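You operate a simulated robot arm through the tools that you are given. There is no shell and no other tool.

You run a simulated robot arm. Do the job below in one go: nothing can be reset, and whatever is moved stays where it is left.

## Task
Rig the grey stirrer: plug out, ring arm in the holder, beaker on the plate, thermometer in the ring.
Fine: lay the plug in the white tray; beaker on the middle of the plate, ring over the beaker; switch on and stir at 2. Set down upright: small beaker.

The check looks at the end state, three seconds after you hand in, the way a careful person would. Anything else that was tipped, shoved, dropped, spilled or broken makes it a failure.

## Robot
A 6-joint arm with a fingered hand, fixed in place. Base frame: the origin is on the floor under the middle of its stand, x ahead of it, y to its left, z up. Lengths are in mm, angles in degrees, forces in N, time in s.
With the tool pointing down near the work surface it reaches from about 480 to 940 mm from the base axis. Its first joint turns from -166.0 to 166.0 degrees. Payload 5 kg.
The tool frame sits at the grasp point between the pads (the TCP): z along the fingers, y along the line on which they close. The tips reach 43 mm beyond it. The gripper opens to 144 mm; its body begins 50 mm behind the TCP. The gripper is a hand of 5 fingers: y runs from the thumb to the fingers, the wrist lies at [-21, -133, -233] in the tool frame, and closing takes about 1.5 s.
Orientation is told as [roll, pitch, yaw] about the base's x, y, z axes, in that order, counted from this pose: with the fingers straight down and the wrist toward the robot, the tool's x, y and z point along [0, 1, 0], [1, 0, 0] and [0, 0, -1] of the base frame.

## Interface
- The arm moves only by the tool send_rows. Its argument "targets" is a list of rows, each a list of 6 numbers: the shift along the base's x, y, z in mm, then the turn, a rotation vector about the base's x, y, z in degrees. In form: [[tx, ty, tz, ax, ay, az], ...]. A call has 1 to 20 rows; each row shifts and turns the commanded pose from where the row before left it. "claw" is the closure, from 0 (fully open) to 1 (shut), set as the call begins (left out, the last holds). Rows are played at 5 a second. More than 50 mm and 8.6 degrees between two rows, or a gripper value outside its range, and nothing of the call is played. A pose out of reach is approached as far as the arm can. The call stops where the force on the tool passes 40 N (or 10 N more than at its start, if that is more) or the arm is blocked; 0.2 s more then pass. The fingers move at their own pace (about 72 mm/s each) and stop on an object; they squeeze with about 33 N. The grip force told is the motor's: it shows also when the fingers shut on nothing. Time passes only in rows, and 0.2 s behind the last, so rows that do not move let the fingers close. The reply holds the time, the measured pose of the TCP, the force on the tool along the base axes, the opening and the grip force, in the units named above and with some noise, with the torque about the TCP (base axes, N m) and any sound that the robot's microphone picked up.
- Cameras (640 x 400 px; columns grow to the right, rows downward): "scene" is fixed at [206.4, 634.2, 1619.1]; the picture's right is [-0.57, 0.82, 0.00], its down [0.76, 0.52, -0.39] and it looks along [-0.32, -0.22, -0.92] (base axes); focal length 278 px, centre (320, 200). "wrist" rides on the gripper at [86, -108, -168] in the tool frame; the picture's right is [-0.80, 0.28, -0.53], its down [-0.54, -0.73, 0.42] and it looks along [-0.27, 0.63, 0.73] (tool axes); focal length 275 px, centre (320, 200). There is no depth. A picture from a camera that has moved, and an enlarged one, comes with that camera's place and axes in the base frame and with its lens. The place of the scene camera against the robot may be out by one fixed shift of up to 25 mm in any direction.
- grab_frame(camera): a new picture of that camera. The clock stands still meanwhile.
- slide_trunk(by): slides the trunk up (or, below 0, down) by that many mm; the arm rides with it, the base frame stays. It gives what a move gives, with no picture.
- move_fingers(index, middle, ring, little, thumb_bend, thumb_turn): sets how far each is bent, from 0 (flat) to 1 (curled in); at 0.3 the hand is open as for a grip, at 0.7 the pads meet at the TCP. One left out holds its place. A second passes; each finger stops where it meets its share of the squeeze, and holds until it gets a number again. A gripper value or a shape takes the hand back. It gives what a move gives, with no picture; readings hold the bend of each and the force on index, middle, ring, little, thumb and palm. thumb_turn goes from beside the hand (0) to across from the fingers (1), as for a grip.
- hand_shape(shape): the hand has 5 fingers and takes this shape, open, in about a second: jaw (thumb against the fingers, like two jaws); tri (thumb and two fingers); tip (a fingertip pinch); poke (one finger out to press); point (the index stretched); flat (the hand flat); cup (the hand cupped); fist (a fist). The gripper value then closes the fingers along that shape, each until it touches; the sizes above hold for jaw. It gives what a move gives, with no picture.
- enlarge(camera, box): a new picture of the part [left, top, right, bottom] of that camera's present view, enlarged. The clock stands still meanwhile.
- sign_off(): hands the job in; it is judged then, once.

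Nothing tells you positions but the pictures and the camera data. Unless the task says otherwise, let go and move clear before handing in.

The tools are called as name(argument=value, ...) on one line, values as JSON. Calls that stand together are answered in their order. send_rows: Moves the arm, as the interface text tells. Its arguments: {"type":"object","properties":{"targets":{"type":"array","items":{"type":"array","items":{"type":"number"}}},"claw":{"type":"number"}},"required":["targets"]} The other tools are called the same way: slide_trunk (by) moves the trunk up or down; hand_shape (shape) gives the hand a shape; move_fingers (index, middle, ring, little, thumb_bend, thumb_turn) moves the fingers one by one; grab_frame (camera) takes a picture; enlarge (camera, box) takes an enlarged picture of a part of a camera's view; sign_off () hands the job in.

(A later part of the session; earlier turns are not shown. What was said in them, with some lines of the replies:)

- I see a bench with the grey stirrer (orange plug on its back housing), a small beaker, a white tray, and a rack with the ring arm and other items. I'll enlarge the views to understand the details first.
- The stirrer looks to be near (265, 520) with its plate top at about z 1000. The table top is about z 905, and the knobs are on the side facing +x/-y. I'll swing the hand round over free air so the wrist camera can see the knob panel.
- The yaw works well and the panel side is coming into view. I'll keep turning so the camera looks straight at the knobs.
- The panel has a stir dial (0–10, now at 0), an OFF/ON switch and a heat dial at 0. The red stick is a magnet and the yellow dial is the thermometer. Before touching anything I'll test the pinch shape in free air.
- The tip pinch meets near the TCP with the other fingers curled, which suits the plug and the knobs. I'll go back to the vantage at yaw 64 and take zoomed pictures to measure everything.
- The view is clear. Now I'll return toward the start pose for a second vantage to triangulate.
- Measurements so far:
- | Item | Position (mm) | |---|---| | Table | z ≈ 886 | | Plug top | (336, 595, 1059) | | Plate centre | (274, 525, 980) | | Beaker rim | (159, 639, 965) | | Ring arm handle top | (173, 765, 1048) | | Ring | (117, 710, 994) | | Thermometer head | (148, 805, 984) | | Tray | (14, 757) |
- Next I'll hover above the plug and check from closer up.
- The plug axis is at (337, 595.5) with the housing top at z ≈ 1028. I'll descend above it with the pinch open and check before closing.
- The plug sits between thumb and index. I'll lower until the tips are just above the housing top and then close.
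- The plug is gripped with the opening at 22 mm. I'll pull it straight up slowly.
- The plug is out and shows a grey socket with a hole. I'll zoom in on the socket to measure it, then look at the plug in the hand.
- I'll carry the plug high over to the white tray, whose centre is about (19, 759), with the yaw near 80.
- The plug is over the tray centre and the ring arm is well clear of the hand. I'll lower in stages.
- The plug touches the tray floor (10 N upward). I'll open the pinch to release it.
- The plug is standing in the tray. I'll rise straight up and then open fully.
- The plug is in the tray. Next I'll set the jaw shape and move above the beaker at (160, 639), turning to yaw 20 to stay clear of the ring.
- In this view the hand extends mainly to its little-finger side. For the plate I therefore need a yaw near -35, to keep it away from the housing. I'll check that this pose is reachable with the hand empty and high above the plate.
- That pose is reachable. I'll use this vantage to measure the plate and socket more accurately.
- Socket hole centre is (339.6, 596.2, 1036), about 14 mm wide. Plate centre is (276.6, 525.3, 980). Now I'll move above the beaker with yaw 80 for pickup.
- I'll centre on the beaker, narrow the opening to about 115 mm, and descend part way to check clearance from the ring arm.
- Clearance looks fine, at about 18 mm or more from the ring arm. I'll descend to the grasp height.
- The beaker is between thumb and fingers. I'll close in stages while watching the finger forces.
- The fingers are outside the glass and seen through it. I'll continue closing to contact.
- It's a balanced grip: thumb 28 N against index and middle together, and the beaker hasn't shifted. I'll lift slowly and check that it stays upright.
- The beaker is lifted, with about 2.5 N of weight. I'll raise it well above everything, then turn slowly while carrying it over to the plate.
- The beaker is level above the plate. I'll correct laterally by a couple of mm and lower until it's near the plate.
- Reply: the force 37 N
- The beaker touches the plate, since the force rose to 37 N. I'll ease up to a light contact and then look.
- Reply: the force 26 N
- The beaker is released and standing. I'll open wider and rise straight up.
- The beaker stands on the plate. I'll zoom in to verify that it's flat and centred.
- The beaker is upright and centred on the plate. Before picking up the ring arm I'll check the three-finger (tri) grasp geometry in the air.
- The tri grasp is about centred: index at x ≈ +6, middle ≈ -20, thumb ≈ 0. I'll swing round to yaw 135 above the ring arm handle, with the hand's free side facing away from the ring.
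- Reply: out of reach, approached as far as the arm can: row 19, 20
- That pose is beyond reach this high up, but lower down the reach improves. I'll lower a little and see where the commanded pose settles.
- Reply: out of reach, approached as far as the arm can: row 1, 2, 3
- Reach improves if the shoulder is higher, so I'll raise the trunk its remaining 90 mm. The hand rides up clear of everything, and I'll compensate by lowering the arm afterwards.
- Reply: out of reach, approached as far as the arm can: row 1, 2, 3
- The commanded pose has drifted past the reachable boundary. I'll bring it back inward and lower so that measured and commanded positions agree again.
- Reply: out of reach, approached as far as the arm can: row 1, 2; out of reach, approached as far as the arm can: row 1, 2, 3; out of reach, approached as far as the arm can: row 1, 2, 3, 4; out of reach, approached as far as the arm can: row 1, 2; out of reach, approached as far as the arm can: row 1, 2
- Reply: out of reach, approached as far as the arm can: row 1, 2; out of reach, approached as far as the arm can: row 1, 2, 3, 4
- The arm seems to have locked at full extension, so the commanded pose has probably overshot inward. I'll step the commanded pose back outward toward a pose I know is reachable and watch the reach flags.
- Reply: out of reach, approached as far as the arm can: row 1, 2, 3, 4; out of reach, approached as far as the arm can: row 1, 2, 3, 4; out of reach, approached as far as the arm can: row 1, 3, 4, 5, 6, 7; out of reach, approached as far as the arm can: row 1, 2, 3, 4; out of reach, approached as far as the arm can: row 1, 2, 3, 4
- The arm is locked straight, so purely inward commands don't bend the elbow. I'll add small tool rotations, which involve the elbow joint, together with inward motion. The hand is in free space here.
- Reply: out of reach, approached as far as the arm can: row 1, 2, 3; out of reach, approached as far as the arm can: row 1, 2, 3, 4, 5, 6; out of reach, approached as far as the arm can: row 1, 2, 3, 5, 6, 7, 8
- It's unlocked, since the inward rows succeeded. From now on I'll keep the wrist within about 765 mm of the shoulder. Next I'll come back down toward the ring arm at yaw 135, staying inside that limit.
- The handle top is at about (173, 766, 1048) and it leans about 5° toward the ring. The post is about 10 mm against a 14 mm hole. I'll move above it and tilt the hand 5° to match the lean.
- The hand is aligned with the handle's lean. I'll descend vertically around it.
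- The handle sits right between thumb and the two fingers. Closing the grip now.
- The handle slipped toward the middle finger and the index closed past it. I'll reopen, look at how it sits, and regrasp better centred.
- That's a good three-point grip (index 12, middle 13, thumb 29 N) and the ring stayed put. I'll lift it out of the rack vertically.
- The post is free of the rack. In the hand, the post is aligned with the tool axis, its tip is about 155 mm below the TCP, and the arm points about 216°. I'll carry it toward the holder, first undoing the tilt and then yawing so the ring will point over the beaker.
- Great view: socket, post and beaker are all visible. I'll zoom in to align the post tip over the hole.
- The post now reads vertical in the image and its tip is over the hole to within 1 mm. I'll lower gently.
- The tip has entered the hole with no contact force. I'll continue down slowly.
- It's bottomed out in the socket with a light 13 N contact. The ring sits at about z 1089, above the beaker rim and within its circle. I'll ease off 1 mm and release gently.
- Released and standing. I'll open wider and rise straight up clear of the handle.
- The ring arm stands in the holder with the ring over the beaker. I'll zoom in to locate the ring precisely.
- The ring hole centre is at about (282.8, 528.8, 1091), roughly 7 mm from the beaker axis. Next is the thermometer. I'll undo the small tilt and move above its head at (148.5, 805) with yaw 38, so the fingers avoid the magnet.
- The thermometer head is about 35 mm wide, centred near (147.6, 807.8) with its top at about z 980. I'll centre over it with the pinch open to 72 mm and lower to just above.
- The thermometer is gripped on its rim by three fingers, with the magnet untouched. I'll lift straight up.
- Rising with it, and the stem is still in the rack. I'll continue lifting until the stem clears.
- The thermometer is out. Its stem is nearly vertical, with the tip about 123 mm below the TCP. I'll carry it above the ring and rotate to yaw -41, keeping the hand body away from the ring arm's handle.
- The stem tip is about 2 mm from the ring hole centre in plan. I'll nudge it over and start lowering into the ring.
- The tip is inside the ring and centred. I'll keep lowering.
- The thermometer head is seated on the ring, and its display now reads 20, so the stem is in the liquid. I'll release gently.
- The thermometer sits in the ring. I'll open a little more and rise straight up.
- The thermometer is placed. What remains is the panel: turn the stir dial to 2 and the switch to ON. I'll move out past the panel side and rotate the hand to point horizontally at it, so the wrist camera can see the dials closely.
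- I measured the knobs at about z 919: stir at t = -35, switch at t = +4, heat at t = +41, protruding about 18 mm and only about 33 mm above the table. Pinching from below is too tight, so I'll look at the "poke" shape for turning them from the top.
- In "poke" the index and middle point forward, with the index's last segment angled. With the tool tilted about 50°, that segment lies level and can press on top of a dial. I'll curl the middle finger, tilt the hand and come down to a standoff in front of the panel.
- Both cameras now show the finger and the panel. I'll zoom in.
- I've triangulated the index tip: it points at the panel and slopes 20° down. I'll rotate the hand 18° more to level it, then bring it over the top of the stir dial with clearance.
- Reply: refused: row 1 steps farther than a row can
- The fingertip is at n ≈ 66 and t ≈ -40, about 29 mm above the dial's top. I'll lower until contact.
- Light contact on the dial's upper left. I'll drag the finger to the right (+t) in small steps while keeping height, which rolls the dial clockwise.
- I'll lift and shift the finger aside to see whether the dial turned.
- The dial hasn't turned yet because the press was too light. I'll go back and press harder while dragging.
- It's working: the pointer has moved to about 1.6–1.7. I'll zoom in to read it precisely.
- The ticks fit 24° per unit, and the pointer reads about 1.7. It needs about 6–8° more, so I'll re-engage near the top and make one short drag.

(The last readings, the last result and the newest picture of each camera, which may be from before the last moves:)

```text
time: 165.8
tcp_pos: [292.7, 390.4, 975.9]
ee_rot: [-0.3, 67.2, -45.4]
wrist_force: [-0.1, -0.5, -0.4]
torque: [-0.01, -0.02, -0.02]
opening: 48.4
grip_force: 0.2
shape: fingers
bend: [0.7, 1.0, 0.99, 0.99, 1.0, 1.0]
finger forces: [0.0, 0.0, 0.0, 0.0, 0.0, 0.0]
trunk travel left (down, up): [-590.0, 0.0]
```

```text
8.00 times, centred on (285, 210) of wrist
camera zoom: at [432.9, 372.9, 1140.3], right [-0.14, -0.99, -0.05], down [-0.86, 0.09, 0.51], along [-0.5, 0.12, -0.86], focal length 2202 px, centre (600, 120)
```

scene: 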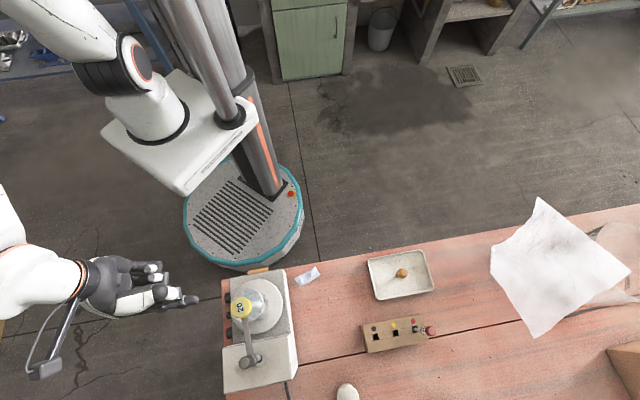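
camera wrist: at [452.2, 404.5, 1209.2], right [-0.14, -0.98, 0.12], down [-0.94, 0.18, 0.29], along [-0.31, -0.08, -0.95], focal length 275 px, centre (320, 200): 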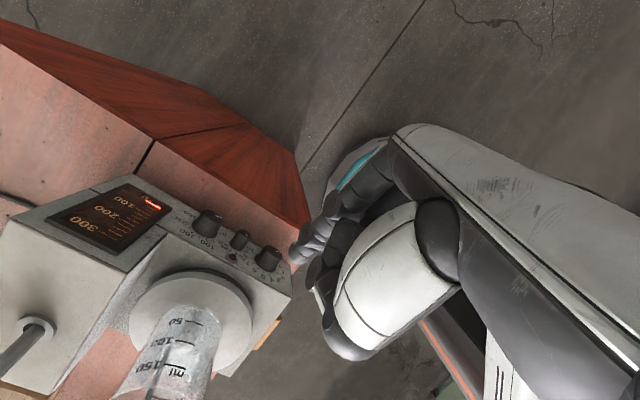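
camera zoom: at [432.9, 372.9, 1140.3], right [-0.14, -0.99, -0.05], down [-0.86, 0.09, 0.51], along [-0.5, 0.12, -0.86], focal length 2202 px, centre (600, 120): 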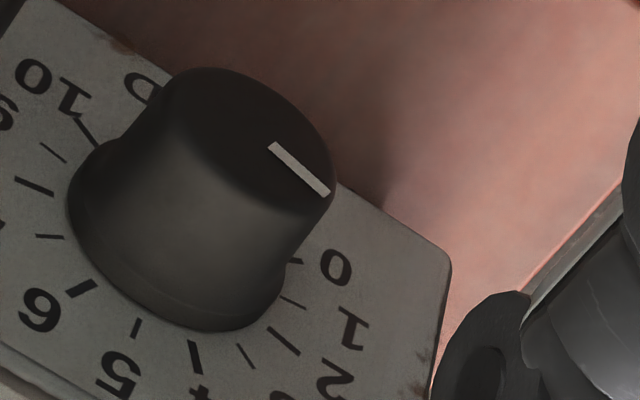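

enlarge(camera="wrist", box=[195, 130, 255, 180])

enlarge(camera="wrist", box=[225, 160, 285, 210])

```text
8.00 times, centred on (225, 155) of wrist
camera zoom: at [432.9, 372.9, 1140.3], right [-0.14, -0.99, -0.05], down [-0.86, 0.09, 0.51], along [-0.5, 0.12, -0.86], focal length 2202 px, centre (1080, 560)
```

zoom: 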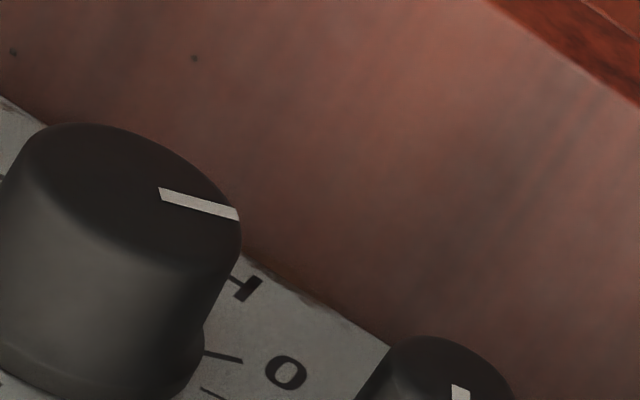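

```text
8.00 times, centred on (255, 185) of wrist
camera zoom: at [432.9, 372.9, 1140.3], right [-0.14, -0.99, -0.05], down [-0.86, 0.09, 0.51], along [-0.5, 0.12, -0.86], focal length 2202 px, centre (840, 320)
```

zoom: 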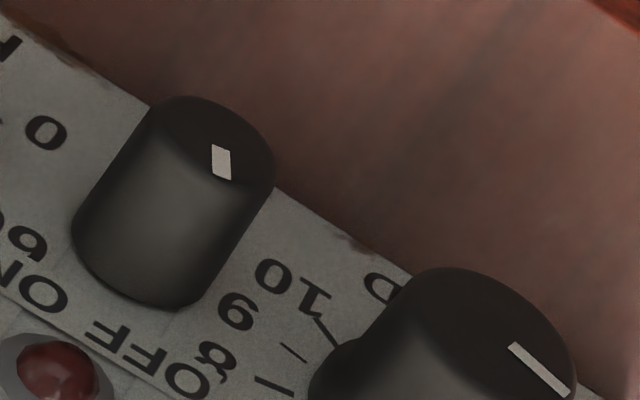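

The pointer is now at about 1.85–1.95. I'll make one slightly shorter nudge.

send_rows(targets=[[12.7, 12.7, 0, 0, 0, 0], [12.7, 12.7, 0, 0, 0, 0], [0, 0, -10, 0, 0, 0], [0, 0, -8, 0, 0, 0], [0, 0, -5, 0, 0, 0], [0, 0, -4, 0, 0, 0], [0, 0, 0, 0, 0, 0]])

send_rows(targets=[[1.0, 1.0, 0, 0, 0, 0], [1.0, 1.0, 0, 0, 0, 0], [0, 0, 0, 0, 0, 0]])

send_rows(targets=[[0, 0, 10, 0, 0, 0], [0, 0, 12, 0, 0, 0], [-13, -13, 5, 0, 0, 0], [-14, -14, 0, 0, 0, 0], [0, 0, 0, 0, 0, 0]])

enlarge(camera="wrist", box=[255, 185, 315, 235])

```text
time: 167.3
tcp_pos: [317.9, 415.6, 948.5]
ee_rot: [-0.2, 67.4, -45.3]
wrist_force: [0.7, -2.4, 10.2]
torque: [0.21, 0.11, 0.04]
opening: 44.8
grip_force: 4.5
shape: fingers
bend: [0.7, 1.0, 0.99, 0.99, 1.0, 1.0]
finger forces: [9.3, 0.1, 0.0, 0.0, 0.0, 0.0]
trunk travel left (down, up): [-590.0, 0.0]
```

```text
time: 168.2
tcp_pos: [321.5, 418.6, 947.5]
ee_rot: [-0.2, 67.3, -45.1]
wrist_force: [-1.0, -5.1, 9.6]
torque: [0.13, 0.12, 0.07]
opening: 44.5
grip_force: 4.9
shape: fingers
bend: [0.7, 1.0, 0.99, 0.99, 1.0, 1.0]
finger forces: [9.7, 0.0, 0.1, 0.1, 0.0, 0.0]
trunk travel left (down, up): [-590.0, 0.0]
```

```text
time: 169.3
tcp_pos: [293.4, 391.8, 975.4]
ee_rot: [-0.3, 67.1, -45.4]
wrist_force: [0.8, 0.0, 0.8]
torque: [0.01, 0.0, -0.03]
opening: 48.4
grip_force: 0.1
shape: fingers
bend: [0.7, 1.0, 0.99, 0.99, 1.0, 1.0]
finger forces: [0.1, 0.1, 0.1, 0.1, 0.0, 0.0]
trunk travel left (down, up): [-590.0, 0.0]
```

```text
8.00 times, centred on (285, 210) of wrist
camera zoom: at [433.3, 373.2, 1140.3], right [-0.14, -0.99, -0.05], down [-0.86, 0.09, 0.51], along [-0.5, 0.12, -0.86], focal length 2202 px, centre (600, 120)
```

zoom: 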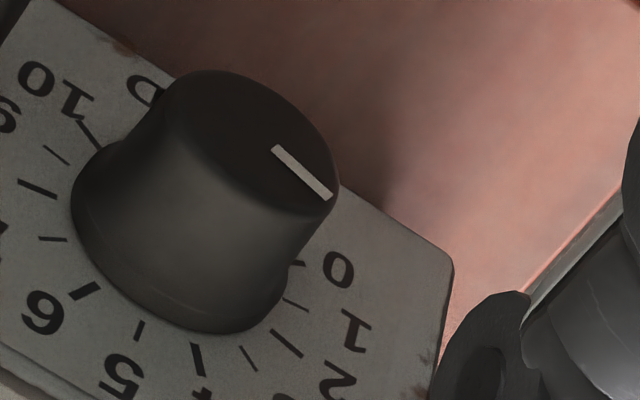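

enlarge(camera="wrist", box=[272, 195, 302, 220])

```text
16.00 times, centred on (287, 208) of wrist
camera zoom: at [433.3, 373.2, 1140.3], right [-0.14, -0.99, -0.05], down [-0.86, 0.09, 0.51], along [-0.5, 0.12, -0.86], focal length 4404 px, centre (848, 80)
```

zoom: 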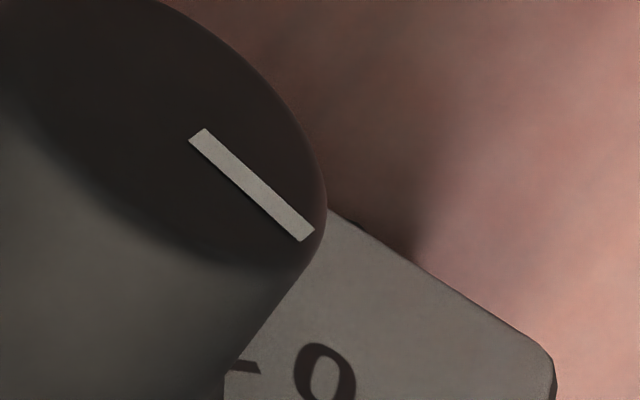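

The reading is about 2.0. I'll check my angle method against the heat dial, which should read exactly 0.

enlarge(camera="wrist", box=[195, 135, 235, 170])

enlarge(camera="wrist", box=[180, 120, 240, 185])

```text
11.43 times, centred on (215, 152) of wrist
camera zoom: at [433.3, 373.2, 1140.3], right [-0.14, -0.99, -0.05], down [-0.86, 0.09, 0.51], along [-0.5, 0.12, -0.86], focal length 3146 px, centre (1520, 743)
```

zoom: 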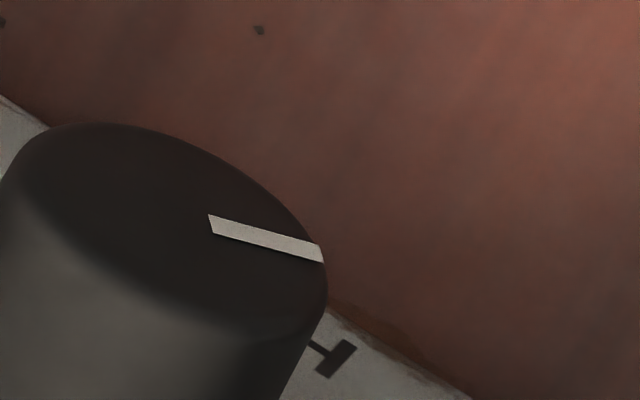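

```text
6.15 times, centred on (210, 152) of wrist
camera zoom: at [433.3, 373.2, 1140.3], right [-0.14, -0.99, -0.05], down [-0.86, 0.09, 0.51], along [-0.5, 0.12, -0.86], focal length 1694 px, centre (997, 492)
```

zoom: 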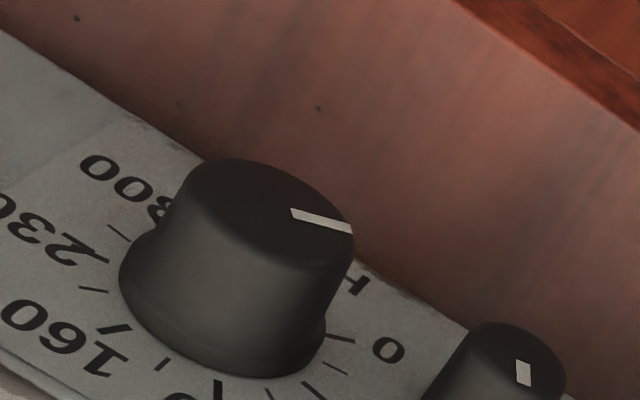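

The stir pointer matches tick 2. Next is the ON/OFF switch: same technique, with the fingertip kept a bit farther out to avoid the LED lens above it.

send_rows(targets=[[14, 10, 0, 0, 0, 0], [14, 12, 0, 0, 0, 0], [14, 12, 0, 0, 0, 0], [11.7, 11.6, 0, 0, 0, 0], [0, 0, -8, 0, 0, 0], [0, 0, -6, 0, 0, 0], [0, 0, -4, 0, 0, 0], [0, 0, 0, 0, 0, 0]])

enlarge(camera="scene", box=[200, 280, 260, 320])

enlarge(camera="wrist", box=[230, 150, 350, 250])

```text
time: 171.2
tcp_pos: [346.6, 437.1, 957.4]
ee_rot: [-0.3, 67.3, -45.3]
wrist_force: [-0.1, 0.4, -0.3]
torque: [-0.01, 0.0, 0.01]
opening: 48.6
grip_force: 0.1
shape: fingers
bend: [0.7, 1.0, 0.99, 0.99, 1.0, 1.0]
finger forces: [0.0, 0.1, 0.0, 0.0, 0.0, 0.1]
trunk travel left (down, up): [-590.0, 0.0]
```

```text
10.00 times, centred on (230, 300) of scene
camera zoom: at [206.4, 634.2, 1619.1], right [-0.57, 0.82, 0.0], down [0.76, 0.52, -0.39], along [-0.32, -0.22, -0.92], focal length 2780 px, centre (1220, -800)
```

zoom: 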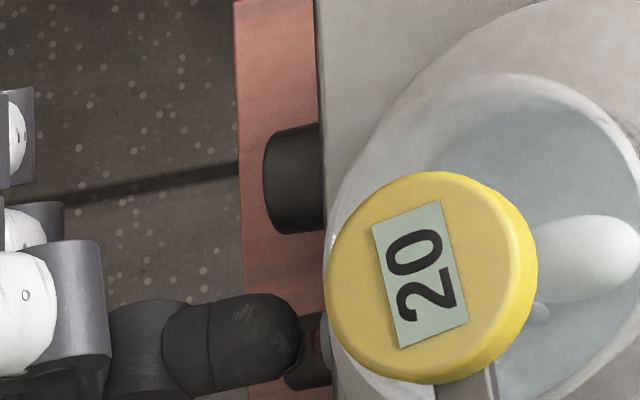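

```text
4.00 times, centred on (290, 200) of wrist
camera zoom: at [487.1, 418.8, 1122.4], right [-0.14, -0.99, -0.05], down [-0.86, 0.09, 0.51], along [-0.5, 0.12, -0.86], focal length 1101 px, centre (440, 200)
```

zoom: 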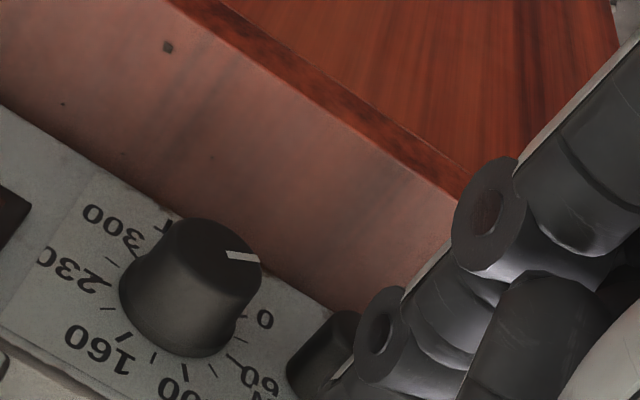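

send_rows(targets=[[0, 0, -4, 0, 0, 0], [0, 0, -3, 0, 0, 0], [0, 0, -3, 0, 0, 0], [0, 0, 0, 0, 0, 0]])

```text
time: 172.2
tcp_pos: [348.1, 437.6, 947.5]
ee_rot: [-0.1, 67.2, -45.3]
wrist_force: [0.0, -0.7, 2.9]
torque: [0.06, 0.04, -0.01]
opening: 47.6
grip_force: 0.7
shape: fingers
bend: [0.7, 1.0, 0.99, 0.99, 1.0, 1.0]
finger forces: [2.5, 0.0, 0.0, 0.0, 0.0, 0.0]
trunk travel left (down, up): [-590.0, 0.0]
```

send_rows(targets=[[0, 0, -2.5, 0, 0, 0], [0, 0, -2.5, 0, 0, 0], [1.0, 1.0, 0, 0, 0, 0], [1.0, 1.0, 0, 0, 0, 0], [1.0, 1.0, 0, 0, 0, 0], [1.0, 1.0, 0, 0, 0, 0], [0, 0, 0, 0, 0, 0]])

enlarge(camera="wrist", box=[250, 200, 330, 260])

enlarge(camera="scene", box=[200, 280, 260, 320])

```text
time: 173.8
tcp_pos: [350.5, 440.7, 942.0]
ee_rot: [-0.3, 67.3, -45.2]
wrist_force: [-2.3, -4.5, 6.0]
torque: [0.09, 0.12, 0.12]
opening: 45.2
grip_force: 4.2
shape: fingers
bend: [0.7, 1.0, 0.99, 0.99, 1.0, 1.0]
finger forces: [8.2, 0.1, 0.0, 0.0, 0.0, 0.0]
trunk travel left (down, up): [-590.0, 0.0]
```

```text
6.67 times, centred on (290, 230) of wrist
camera zoom: at [491.0, 422.2, 1107.7], right [-0.14, -0.99, -0.05], down [-0.86, 0.09, 0.51], along [-0.5, 0.12, -0.86], focal length 1835 px, centre (520, 0)
```

zoom: 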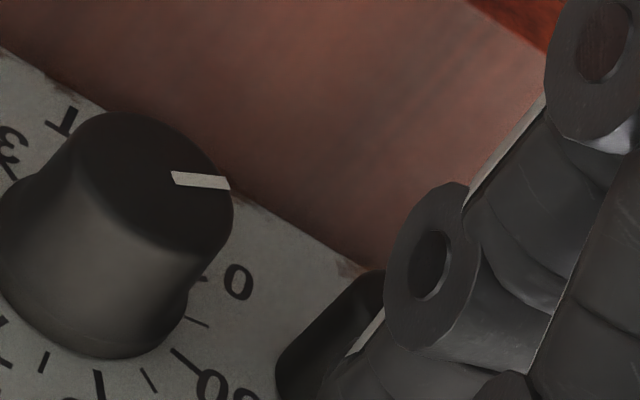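

```text
10.00 times, centred on (230, 300) of scene
camera zoom: at [206.4, 634.2, 1619.1], right [-0.57, 0.82, 0.0], down [0.76, 0.52, -0.39], along [-0.32, -0.22, -0.92], focal length 2780 px, centre (1220, -800)
```

zoom: 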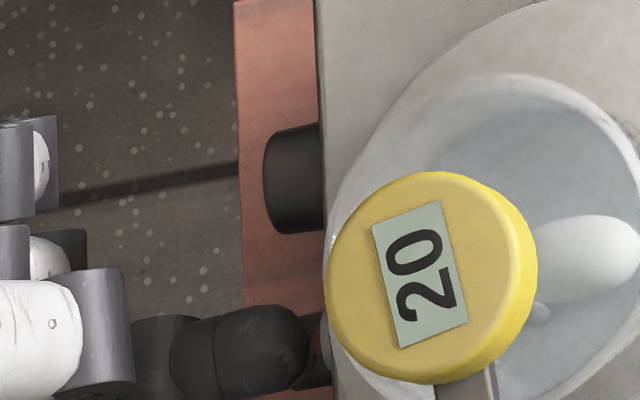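

send_rows(targets=[[0, 0, 10, 0, 0, 0], [0, 0, 12, 0, 0, 0], [-13, -13, 8, 0, 0, 0], [-14, -14, 0, 0, 0, 0], [0, 0, 0, 0, 0, 0]])

enlarge(camera="wrist", box=[230, 160, 330, 240])

```text
time: 174.9
tcp_pos: [324.1, 413.3, 973.9]
ee_rot: [-0.2, 67.2, -45.2]
wrist_force: [0.5, -1.0, 0.3]
torque: [-0.01, -0.01, -0.01]
opening: 48.6
grip_force: 0.2
shape: fingers
bend: [0.7, 1.0, 0.99, 0.99, 1.0, 1.0]
finger forces: [0.0, 0.1, 0.1, 0.1, 0.1, 0.0]
trunk travel left (down, up): [-590.0, 0.0]
```

```text
5.00 times, centred on (280, 200) of wrist
camera zoom: at [464.2, 395.7, 1138.4], right [-0.14, -0.99, -0.05], down [-0.86, 0.09, 0.51], along [-0.5, 0.12, -0.86], focal length 1376 px, centre (520, 200)
```

zoom: 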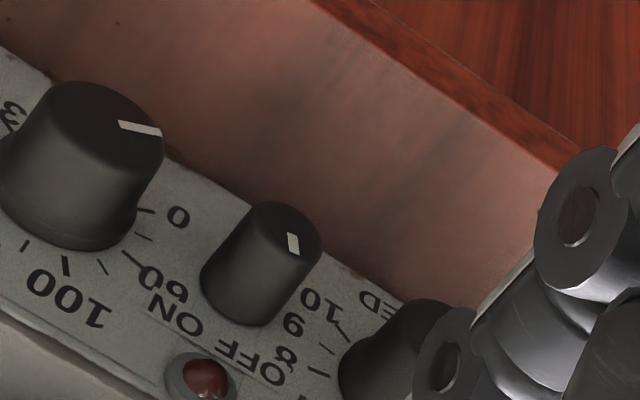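

The switch didn't move because it needs more grip force. I'll press deeper, starting farther left.

send_rows(targets=[[10.2, 10.8, 0, 0, 0, 0], [10.3, 10.8, 0, 0, 0, 0], [0, 0, -12, 0, 0, 0], [0, 0, -10, 0, 0, 0], [0, 0, -6, 0, 0, 0], [0, 0, -4, 0, 0, 0], [0, 0, -3, 0, 0, 0], [0, 0, -2, 0, 0, 0], [0, 0, 0, 0, 0, 0]])

```text
time: 176.9
tcp_pos: [345.0, 435.3, 936.7]
ee_rot: [0.0, 67.2, -45.2]
wrist_force: [3.7, -2.7, 14.3]
torque: [0.39, 0.07, -0.1]
opening: 43.7
grip_force: 7.1
shape: fingers
bend: [0.7, 1.0, 0.99, 0.99, 1.0, 1.0]
finger forces: [13.7, 0.0, 0.0, 0.1, 0.0, 0.1]
trunk travel left (down, up): [-590.0, 0.0]
```

send_rows(targets=[[1.2, 1.2, 0, 0, 0, 0], [1.2, 1.2, 0, 0, 0, 0], [1.2, 1.2, 0, 0, 0, 0], [1.2, 1.2, 0, 0, 0, 0], [1.2, 1.2, 0, 0, 0, 0], [0, 0, 0, 0, 0, 0]])

enlarge(camera="scene", box=[200, 280, 260, 320])

send_rows(targets=[[0, 0, 10, 0, 0, 0], [0, 0, 14, 0, 0, 0], [-13, -13, 12, 0, 0, 0], [-16, -16, 0, 0, 0, 0], [0, 0, 0, 0, 0, 0]])

enlarge(camera="wrist", box=[230, 160, 330, 240])

```text
time: 178.3
tcp_pos: [348.4, 441.6, 935.5]
ee_rot: [-0.2, 67.2, -45.1]
wrist_force: [-0.3, -12.8, 12.3]
torque: [0.24, 0.16, 0.2]
opening: 42.8
grip_force: 9.2
shape: fingers
bend: [0.7, 1.0, 0.99, 0.99, 1.0, 1.0]
finger forces: [17.6, 0.1, 0.1, 0.0, 0.0, 0.0]
trunk travel left (down, up): [-590.0, 0.0]
```

```text
10.00 times, centred on (230, 300) of scene
camera zoom: at [206.4, 634.2, 1619.1], right [-0.57, 0.82, 0.0], down [0.76, 0.52, -0.39], along [-0.32, -0.22, -0.92], focal length 2780 px, centre (1220, -800)
```

zoom: 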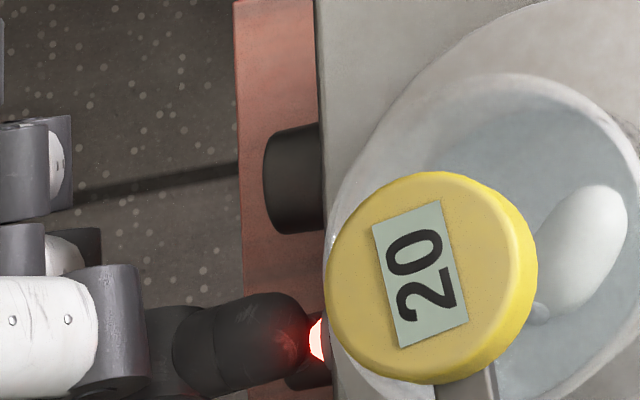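

```text
time: 179.6
tcp_pos: [322.2, 413.2, 972.6]
ee_rot: [-0.3, 67.2, -45.3]
wrist_force: [-0.9, -0.1, -0.9]
torque: [-0.02, 0.0, 0.0]
opening: 48.6
grip_force: 0.0
shape: fingers
bend: [0.7, 1.0, 0.99, 0.99, 1.0, 1.0]
finger forces: [0.0, 0.1, 0.1, 0.0, 0.1, 0.0]
trunk travel left (down, up): [-590.0, 0.0]
```

```text
5.00 times, centred on (280, 200) of wrist
camera zoom: at [461.5, 394.4, 1136.7], right [-0.14, -0.99, -0.05], down [-0.86, 0.09, 0.51], along [-0.5, 0.12, -0.86], focal length 1376 px, centre (520, 200)
```

zoom: 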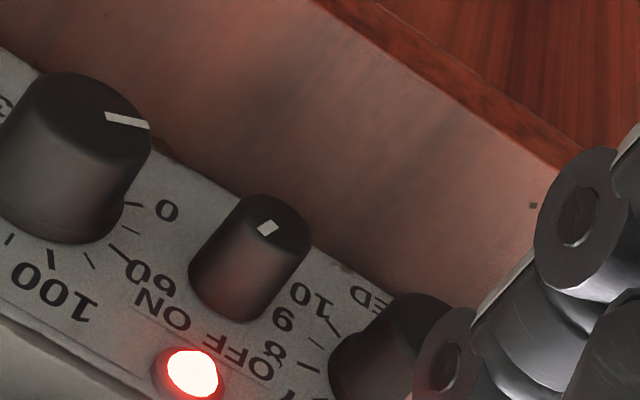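

The LED is lit and the stir bar is turning, so the switch is ON. I'll zoom in to check all three controls.

enlarge(camera="wrist", box=[255, 190, 305, 240])

send_rows(targets=[[-10, -10, 5, 0, 0, 0], [-12, -12, 0, 0, 0, 0], [0, 0, 0, 0, 0, 0]])

enlarge(camera="wrist", box=[190, 130, 310, 230])

enlarge(camera="wrist", box=[250, 180, 310, 230])

```text
8.00 times, centred on (280, 215) of wrist
camera zoom: at [461.5, 394.4, 1136.7], right [-0.14, -0.99, -0.05], down [-0.86, 0.09, 0.51], along [-0.5, 0.12, -0.86], focal length 2202 px, centre (640, 80)
```

zoom: 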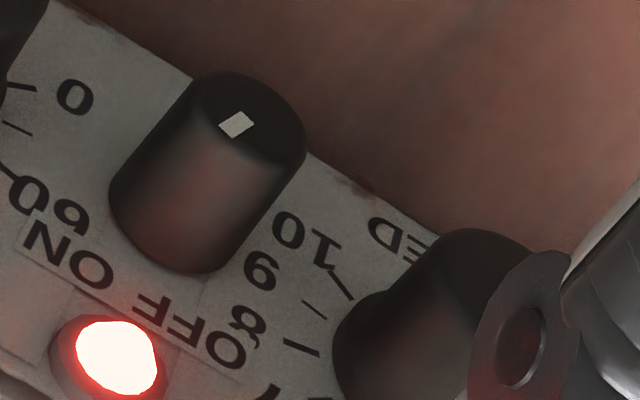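

```text
time: 180.3
tcp_pos: [298.6, 391.1, 977.0]
ee_rot: [-0.2, 67.2, -45.3]
wrist_force: [0.8, -0.8, -1.1]
torque: [-0.02, 0.01, -0.01]
opening: 48.7
grip_force: 0.0
shape: fingers
bend: [0.7, 1.0, 0.99, 0.99, 1.0, 1.0]
finger forces: [0.0, 0.1, 0.0, 0.1, 0.1, 0.0]
trunk travel left (down, up): [-590.0, 0.0]
```

```text
4.00 times, centred on (250, 180) of wrist
camera zoom: at [439.1, 372.6, 1141.6], right [-0.14, -0.99, -0.05], down [-0.86, 0.09, 0.51], along [-0.5, 0.12, -0.86], focal length 1101 px, centre (600, 280)
```

zoom: 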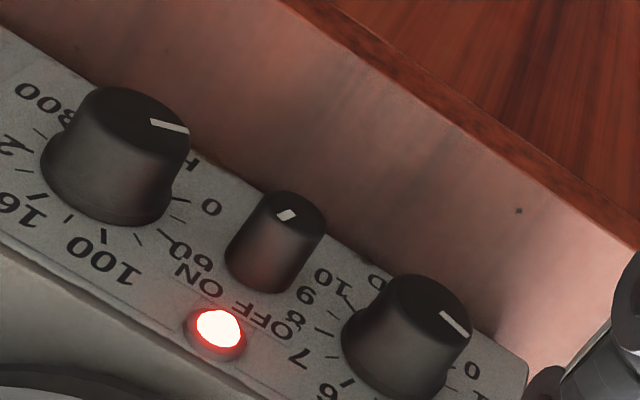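

```text
8.00 times, centred on (280, 205) of wrist
camera zoom: at [439.1, 372.6, 1141.6], right [-0.14, -0.99, -0.05], down [-0.86, 0.09, 0.51], along [-0.5, 0.12, -0.86], focal length 2202 px, centre (640, 160)
```

zoom: 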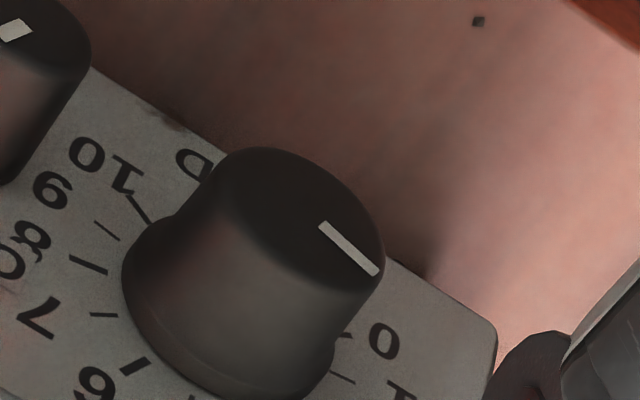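

enlarge(camera="wrist", box=[270, 195, 300, 220])

grab_frame(camera="scene")

enlarge(camera="scene", box=[220, 270, 300, 330])

```text
16.00 times, centred on (285, 208) of wrist
camera zoom: at [439.1, 372.6, 1141.6], right [-0.14, -0.99, -0.05], down [-0.86, 0.09, 0.51], along [-0.5, 0.12, -0.86], focal length 4404 px, centre (880, 80)
```

zoom: 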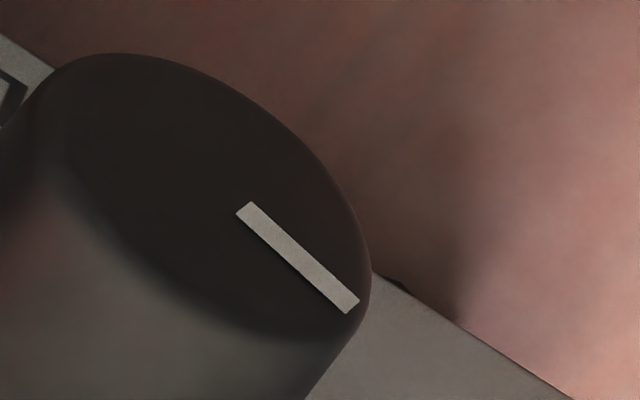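

```text
taken
```

scene: 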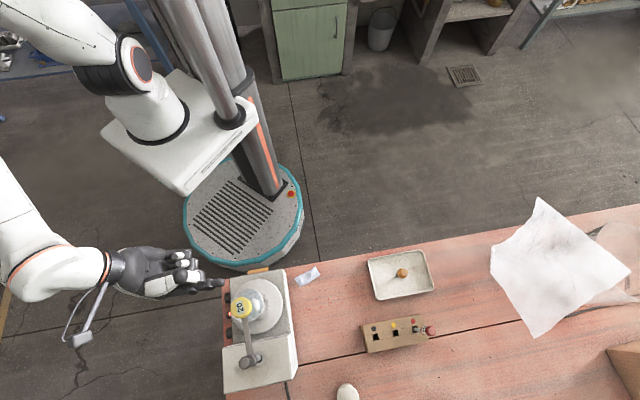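

```text
6.67 times, centred on (260, 300) of scene
camera zoom: at [206.4, 634.2, 1619.1], right [-0.57, 0.82, 0.0], down [0.76, 0.52, -0.39], along [-0.32, -0.22, -0.92], focal length 1853 px, centre (720, -467)
```

zoom: 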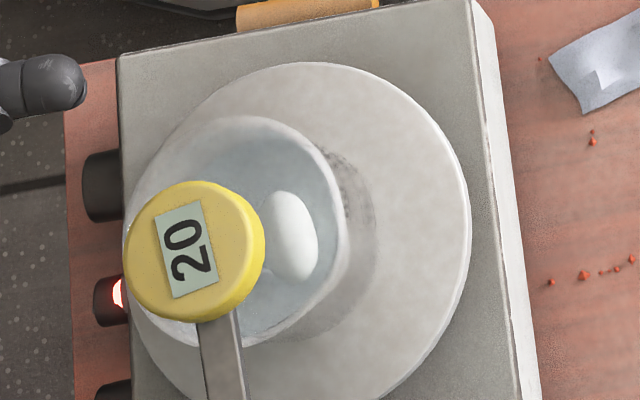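

enlarge(camera="scene", box=[228, 272, 292, 322])

```text
8.00 times, centred on (260, 297) of scene
camera zoom: at [206.4, 634.2, 1619.1], right [-0.57, 0.82, 0.0], down [0.76, 0.52, -0.39], along [-0.32, -0.22, -0.92], focal length 2224 px, centre (800, -576)
```

zoom: 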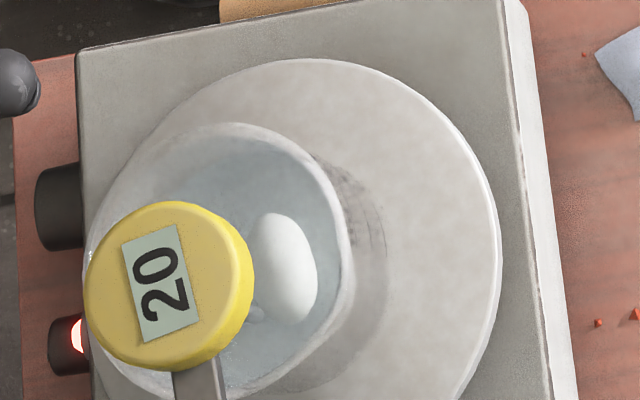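

grab_frame(camera="wrist")

enlarge(camera="wrist", box=[100, 160, 300, 320])

```text
taken
camera wrist: at [439.1, 372.6, 1141.6], right [-0.14, -0.99, -0.05], down [-0.86, 0.09, 0.51], along [-0.5, 0.12, -0.86], focal length 275 px, centre (320, 200)
```

wrist: 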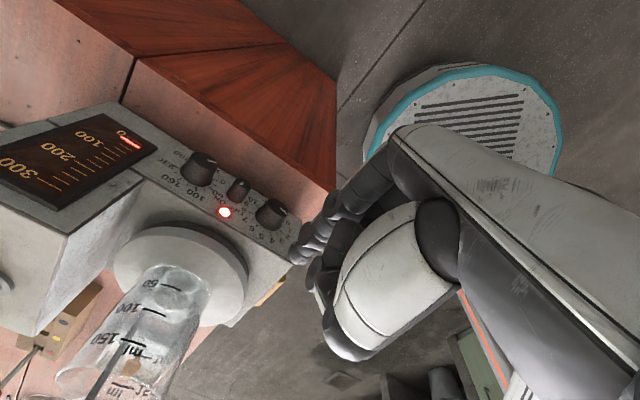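

```text
2.50 times, centred on (200, 240) of wrist
camera zoom: at [439.1, 372.6, 1141.6], right [-0.14, -0.99, -0.05], down [-0.86, 0.09, 0.51], along [-0.5, 0.12, -0.86], focal length 688 px, centre (620, 100)
```

zoom: 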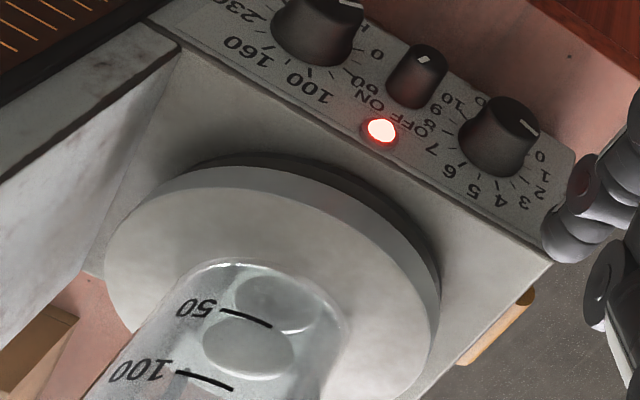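

Everything reads right: LED on, stir bar rotating, stir pointer at tick 2, heat still at 0, beaker near the plate centre. I'll withdraw the hand outward and up, well clear of the bench.

send_rows(targets=[[20, -20, 5, 0, 0, 0], [28, -28, 10, 0, 0, 0], [28, -28, 15, 0, 0, 0], [28, -28, 20, 0, 0, 0], [20, -20, 30, 0, 0, 0], [0, 0, 35, 0, 0, 0], [0, 0, 35, 0, 0, 0], [0, 0, 0, 0, 0, 0]])

grab_frame(camera="scene")

grab_frame(camera="wrist")

```text
time: 182.2
tcp_pos: [425.0, 267.9, 1126.0]
ee_rot: [-0.4, 67.2, -45.4]
wrist_force: [0.0, -0.8, 0.8]
torque: [0.0, -0.01, -0.01]
opening: 48.4
grip_force: 0.0
shape: fingers
bend: [0.7, 1.0, 0.99, 0.99, 1.0, 1.0]
finger forces: [0.1, 0.0, 0.1, 0.0, 0.0, 0.0]
trunk travel left (down, up): [-590.0, 0.0]
```

```text
taken
```

scene: 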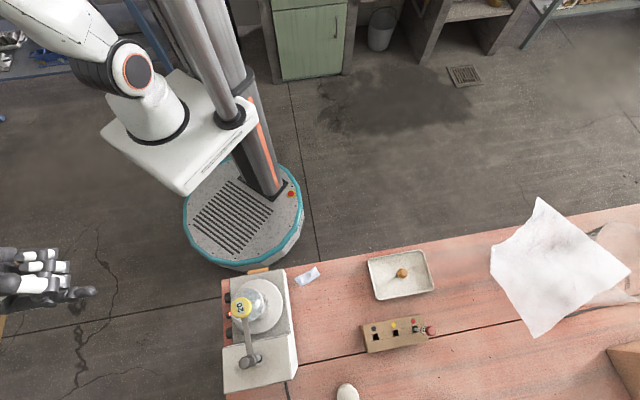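

```text
taken
camera wrist: at [564.3, 249.1, 1291.3], right [-0.14, -0.99, -0.05], down [-0.86, 0.09, 0.51], along [-0.5, 0.11, -0.86], focal length 275 px, centre (320, 200)
```

wrist: 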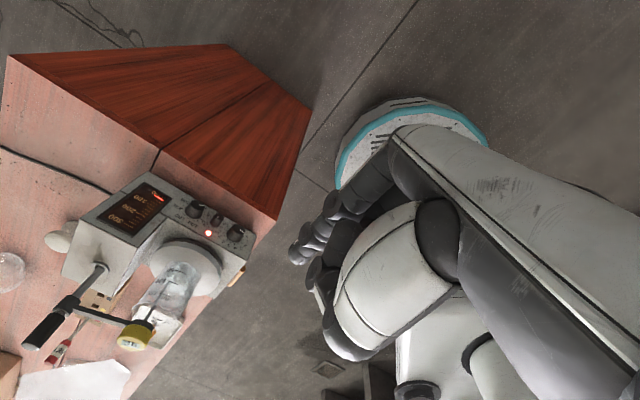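

enlarge(camera="wrist", box=[50, 160, 270, 360])

enlarge(camera="wrist", box=[175, 195, 255, 250])

enlarge(camera="scene", box=[340, 240, 460, 360])

```text
2.00 times, centred on (160, 260) of wrist
camera zoom: at [564.3, 249.1, 1291.3], right [-0.14, -0.99, -0.05], down [-0.86, 0.09, 0.51], along [-0.5, 0.11, -0.86], focal length 551 px, centre (640, 80)
```

zoom: 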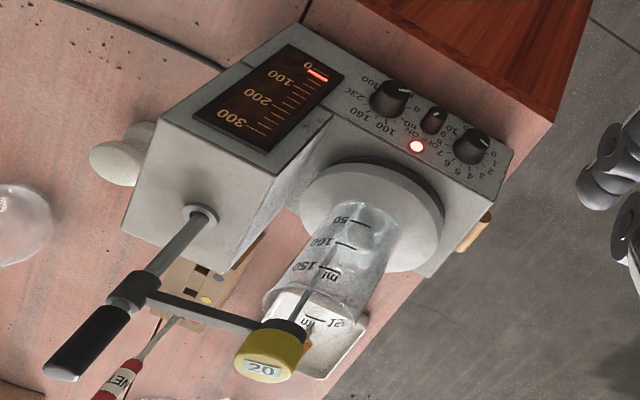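

```text
7.27 times, centred on (215, 222) of wrist
camera zoom: at [564.3, 249.1, 1291.3], right [-0.14, -0.99, -0.05], down [-0.86, 0.09, 0.51], along [-0.5, 0.11, -0.86], focal length 2002 px, centre (1084, 36)
```

zoom: 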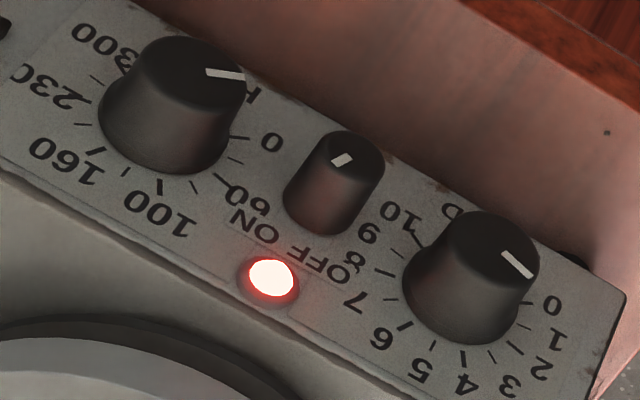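

```text
3.33 times, centred on (400, 300) of scene
camera zoom: at [206.4, 634.2, 1619.1], right [-0.57, 0.82, 0.0], down [0.76, 0.52, -0.39], along [-0.32, -0.22, -0.92], focal length 927 px, centre (53, -133)
```

zoom: 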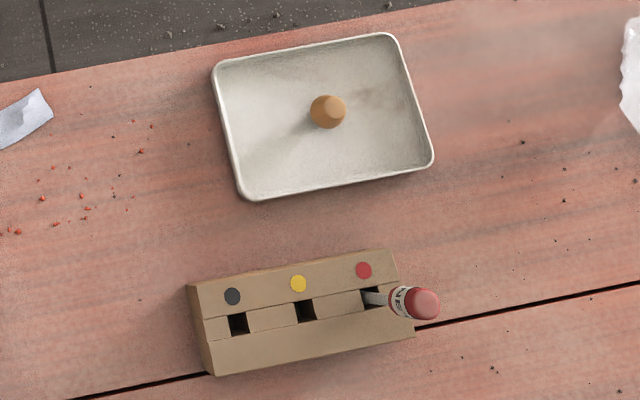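

enlarge(camera="wrist", box=[222, 218, 256, 248])

```text
13.33 times, centred on (239, 233) of wrist
camera zoom: at [564.3, 249.1, 1291.3], right [-0.14, -0.99, -0.05], down [-0.86, 0.09, 0.51], along [-0.5, 0.11, -0.86], focal length 3670 px, centre (1400, -240)
```

zoom: 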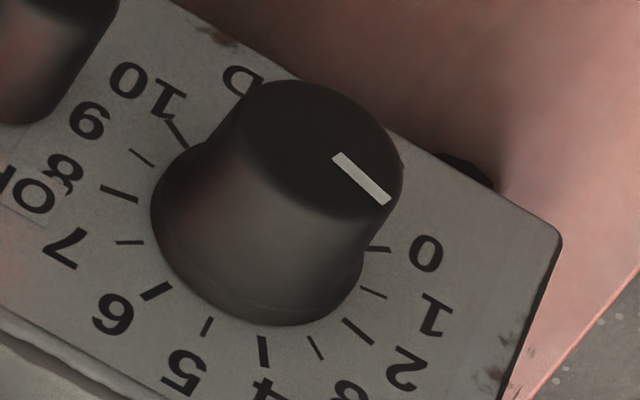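

All done, and I've checked it from two views:

- **Plug:** in the white tray.
- **Beaker:** upright near the middle of the plate, stir bar turning.
- **Ring arm:** seated in the holder, with the ring over the beaker.
- **Thermometer:** in the ring, reading 20.
- **Panel:** switch ON with the LED lit, stir dial on the 2 tick, heat still at 0.

The hand is clear of the bench, so I'm handing in.

sign_off()

```text
The job is handed in.
```

I rigged the stirrer and handed the job in; the final pictures from both cameras show everything in place.

- **Plug:** it stands upright in the white tray, well inside the edges.
- **Beaker:** it is upright on the plate, about 5 mm off the exact centre towards the control panel. I saw no spill, and the stir bar is turning.
- **Ring arm:** the post is pushed right down in the holder, and the ring sits over the beaker.
- **Thermometer:** it is in the ring with its stem in the liquid, and it reads 20.
- **Controls:** the switch is ON with its light lit. The stir dial is on the 2 mark, and I left heat at 0.

The foil, rack, magnet and other items were left where they were. The hand is let go and clear of the bench.
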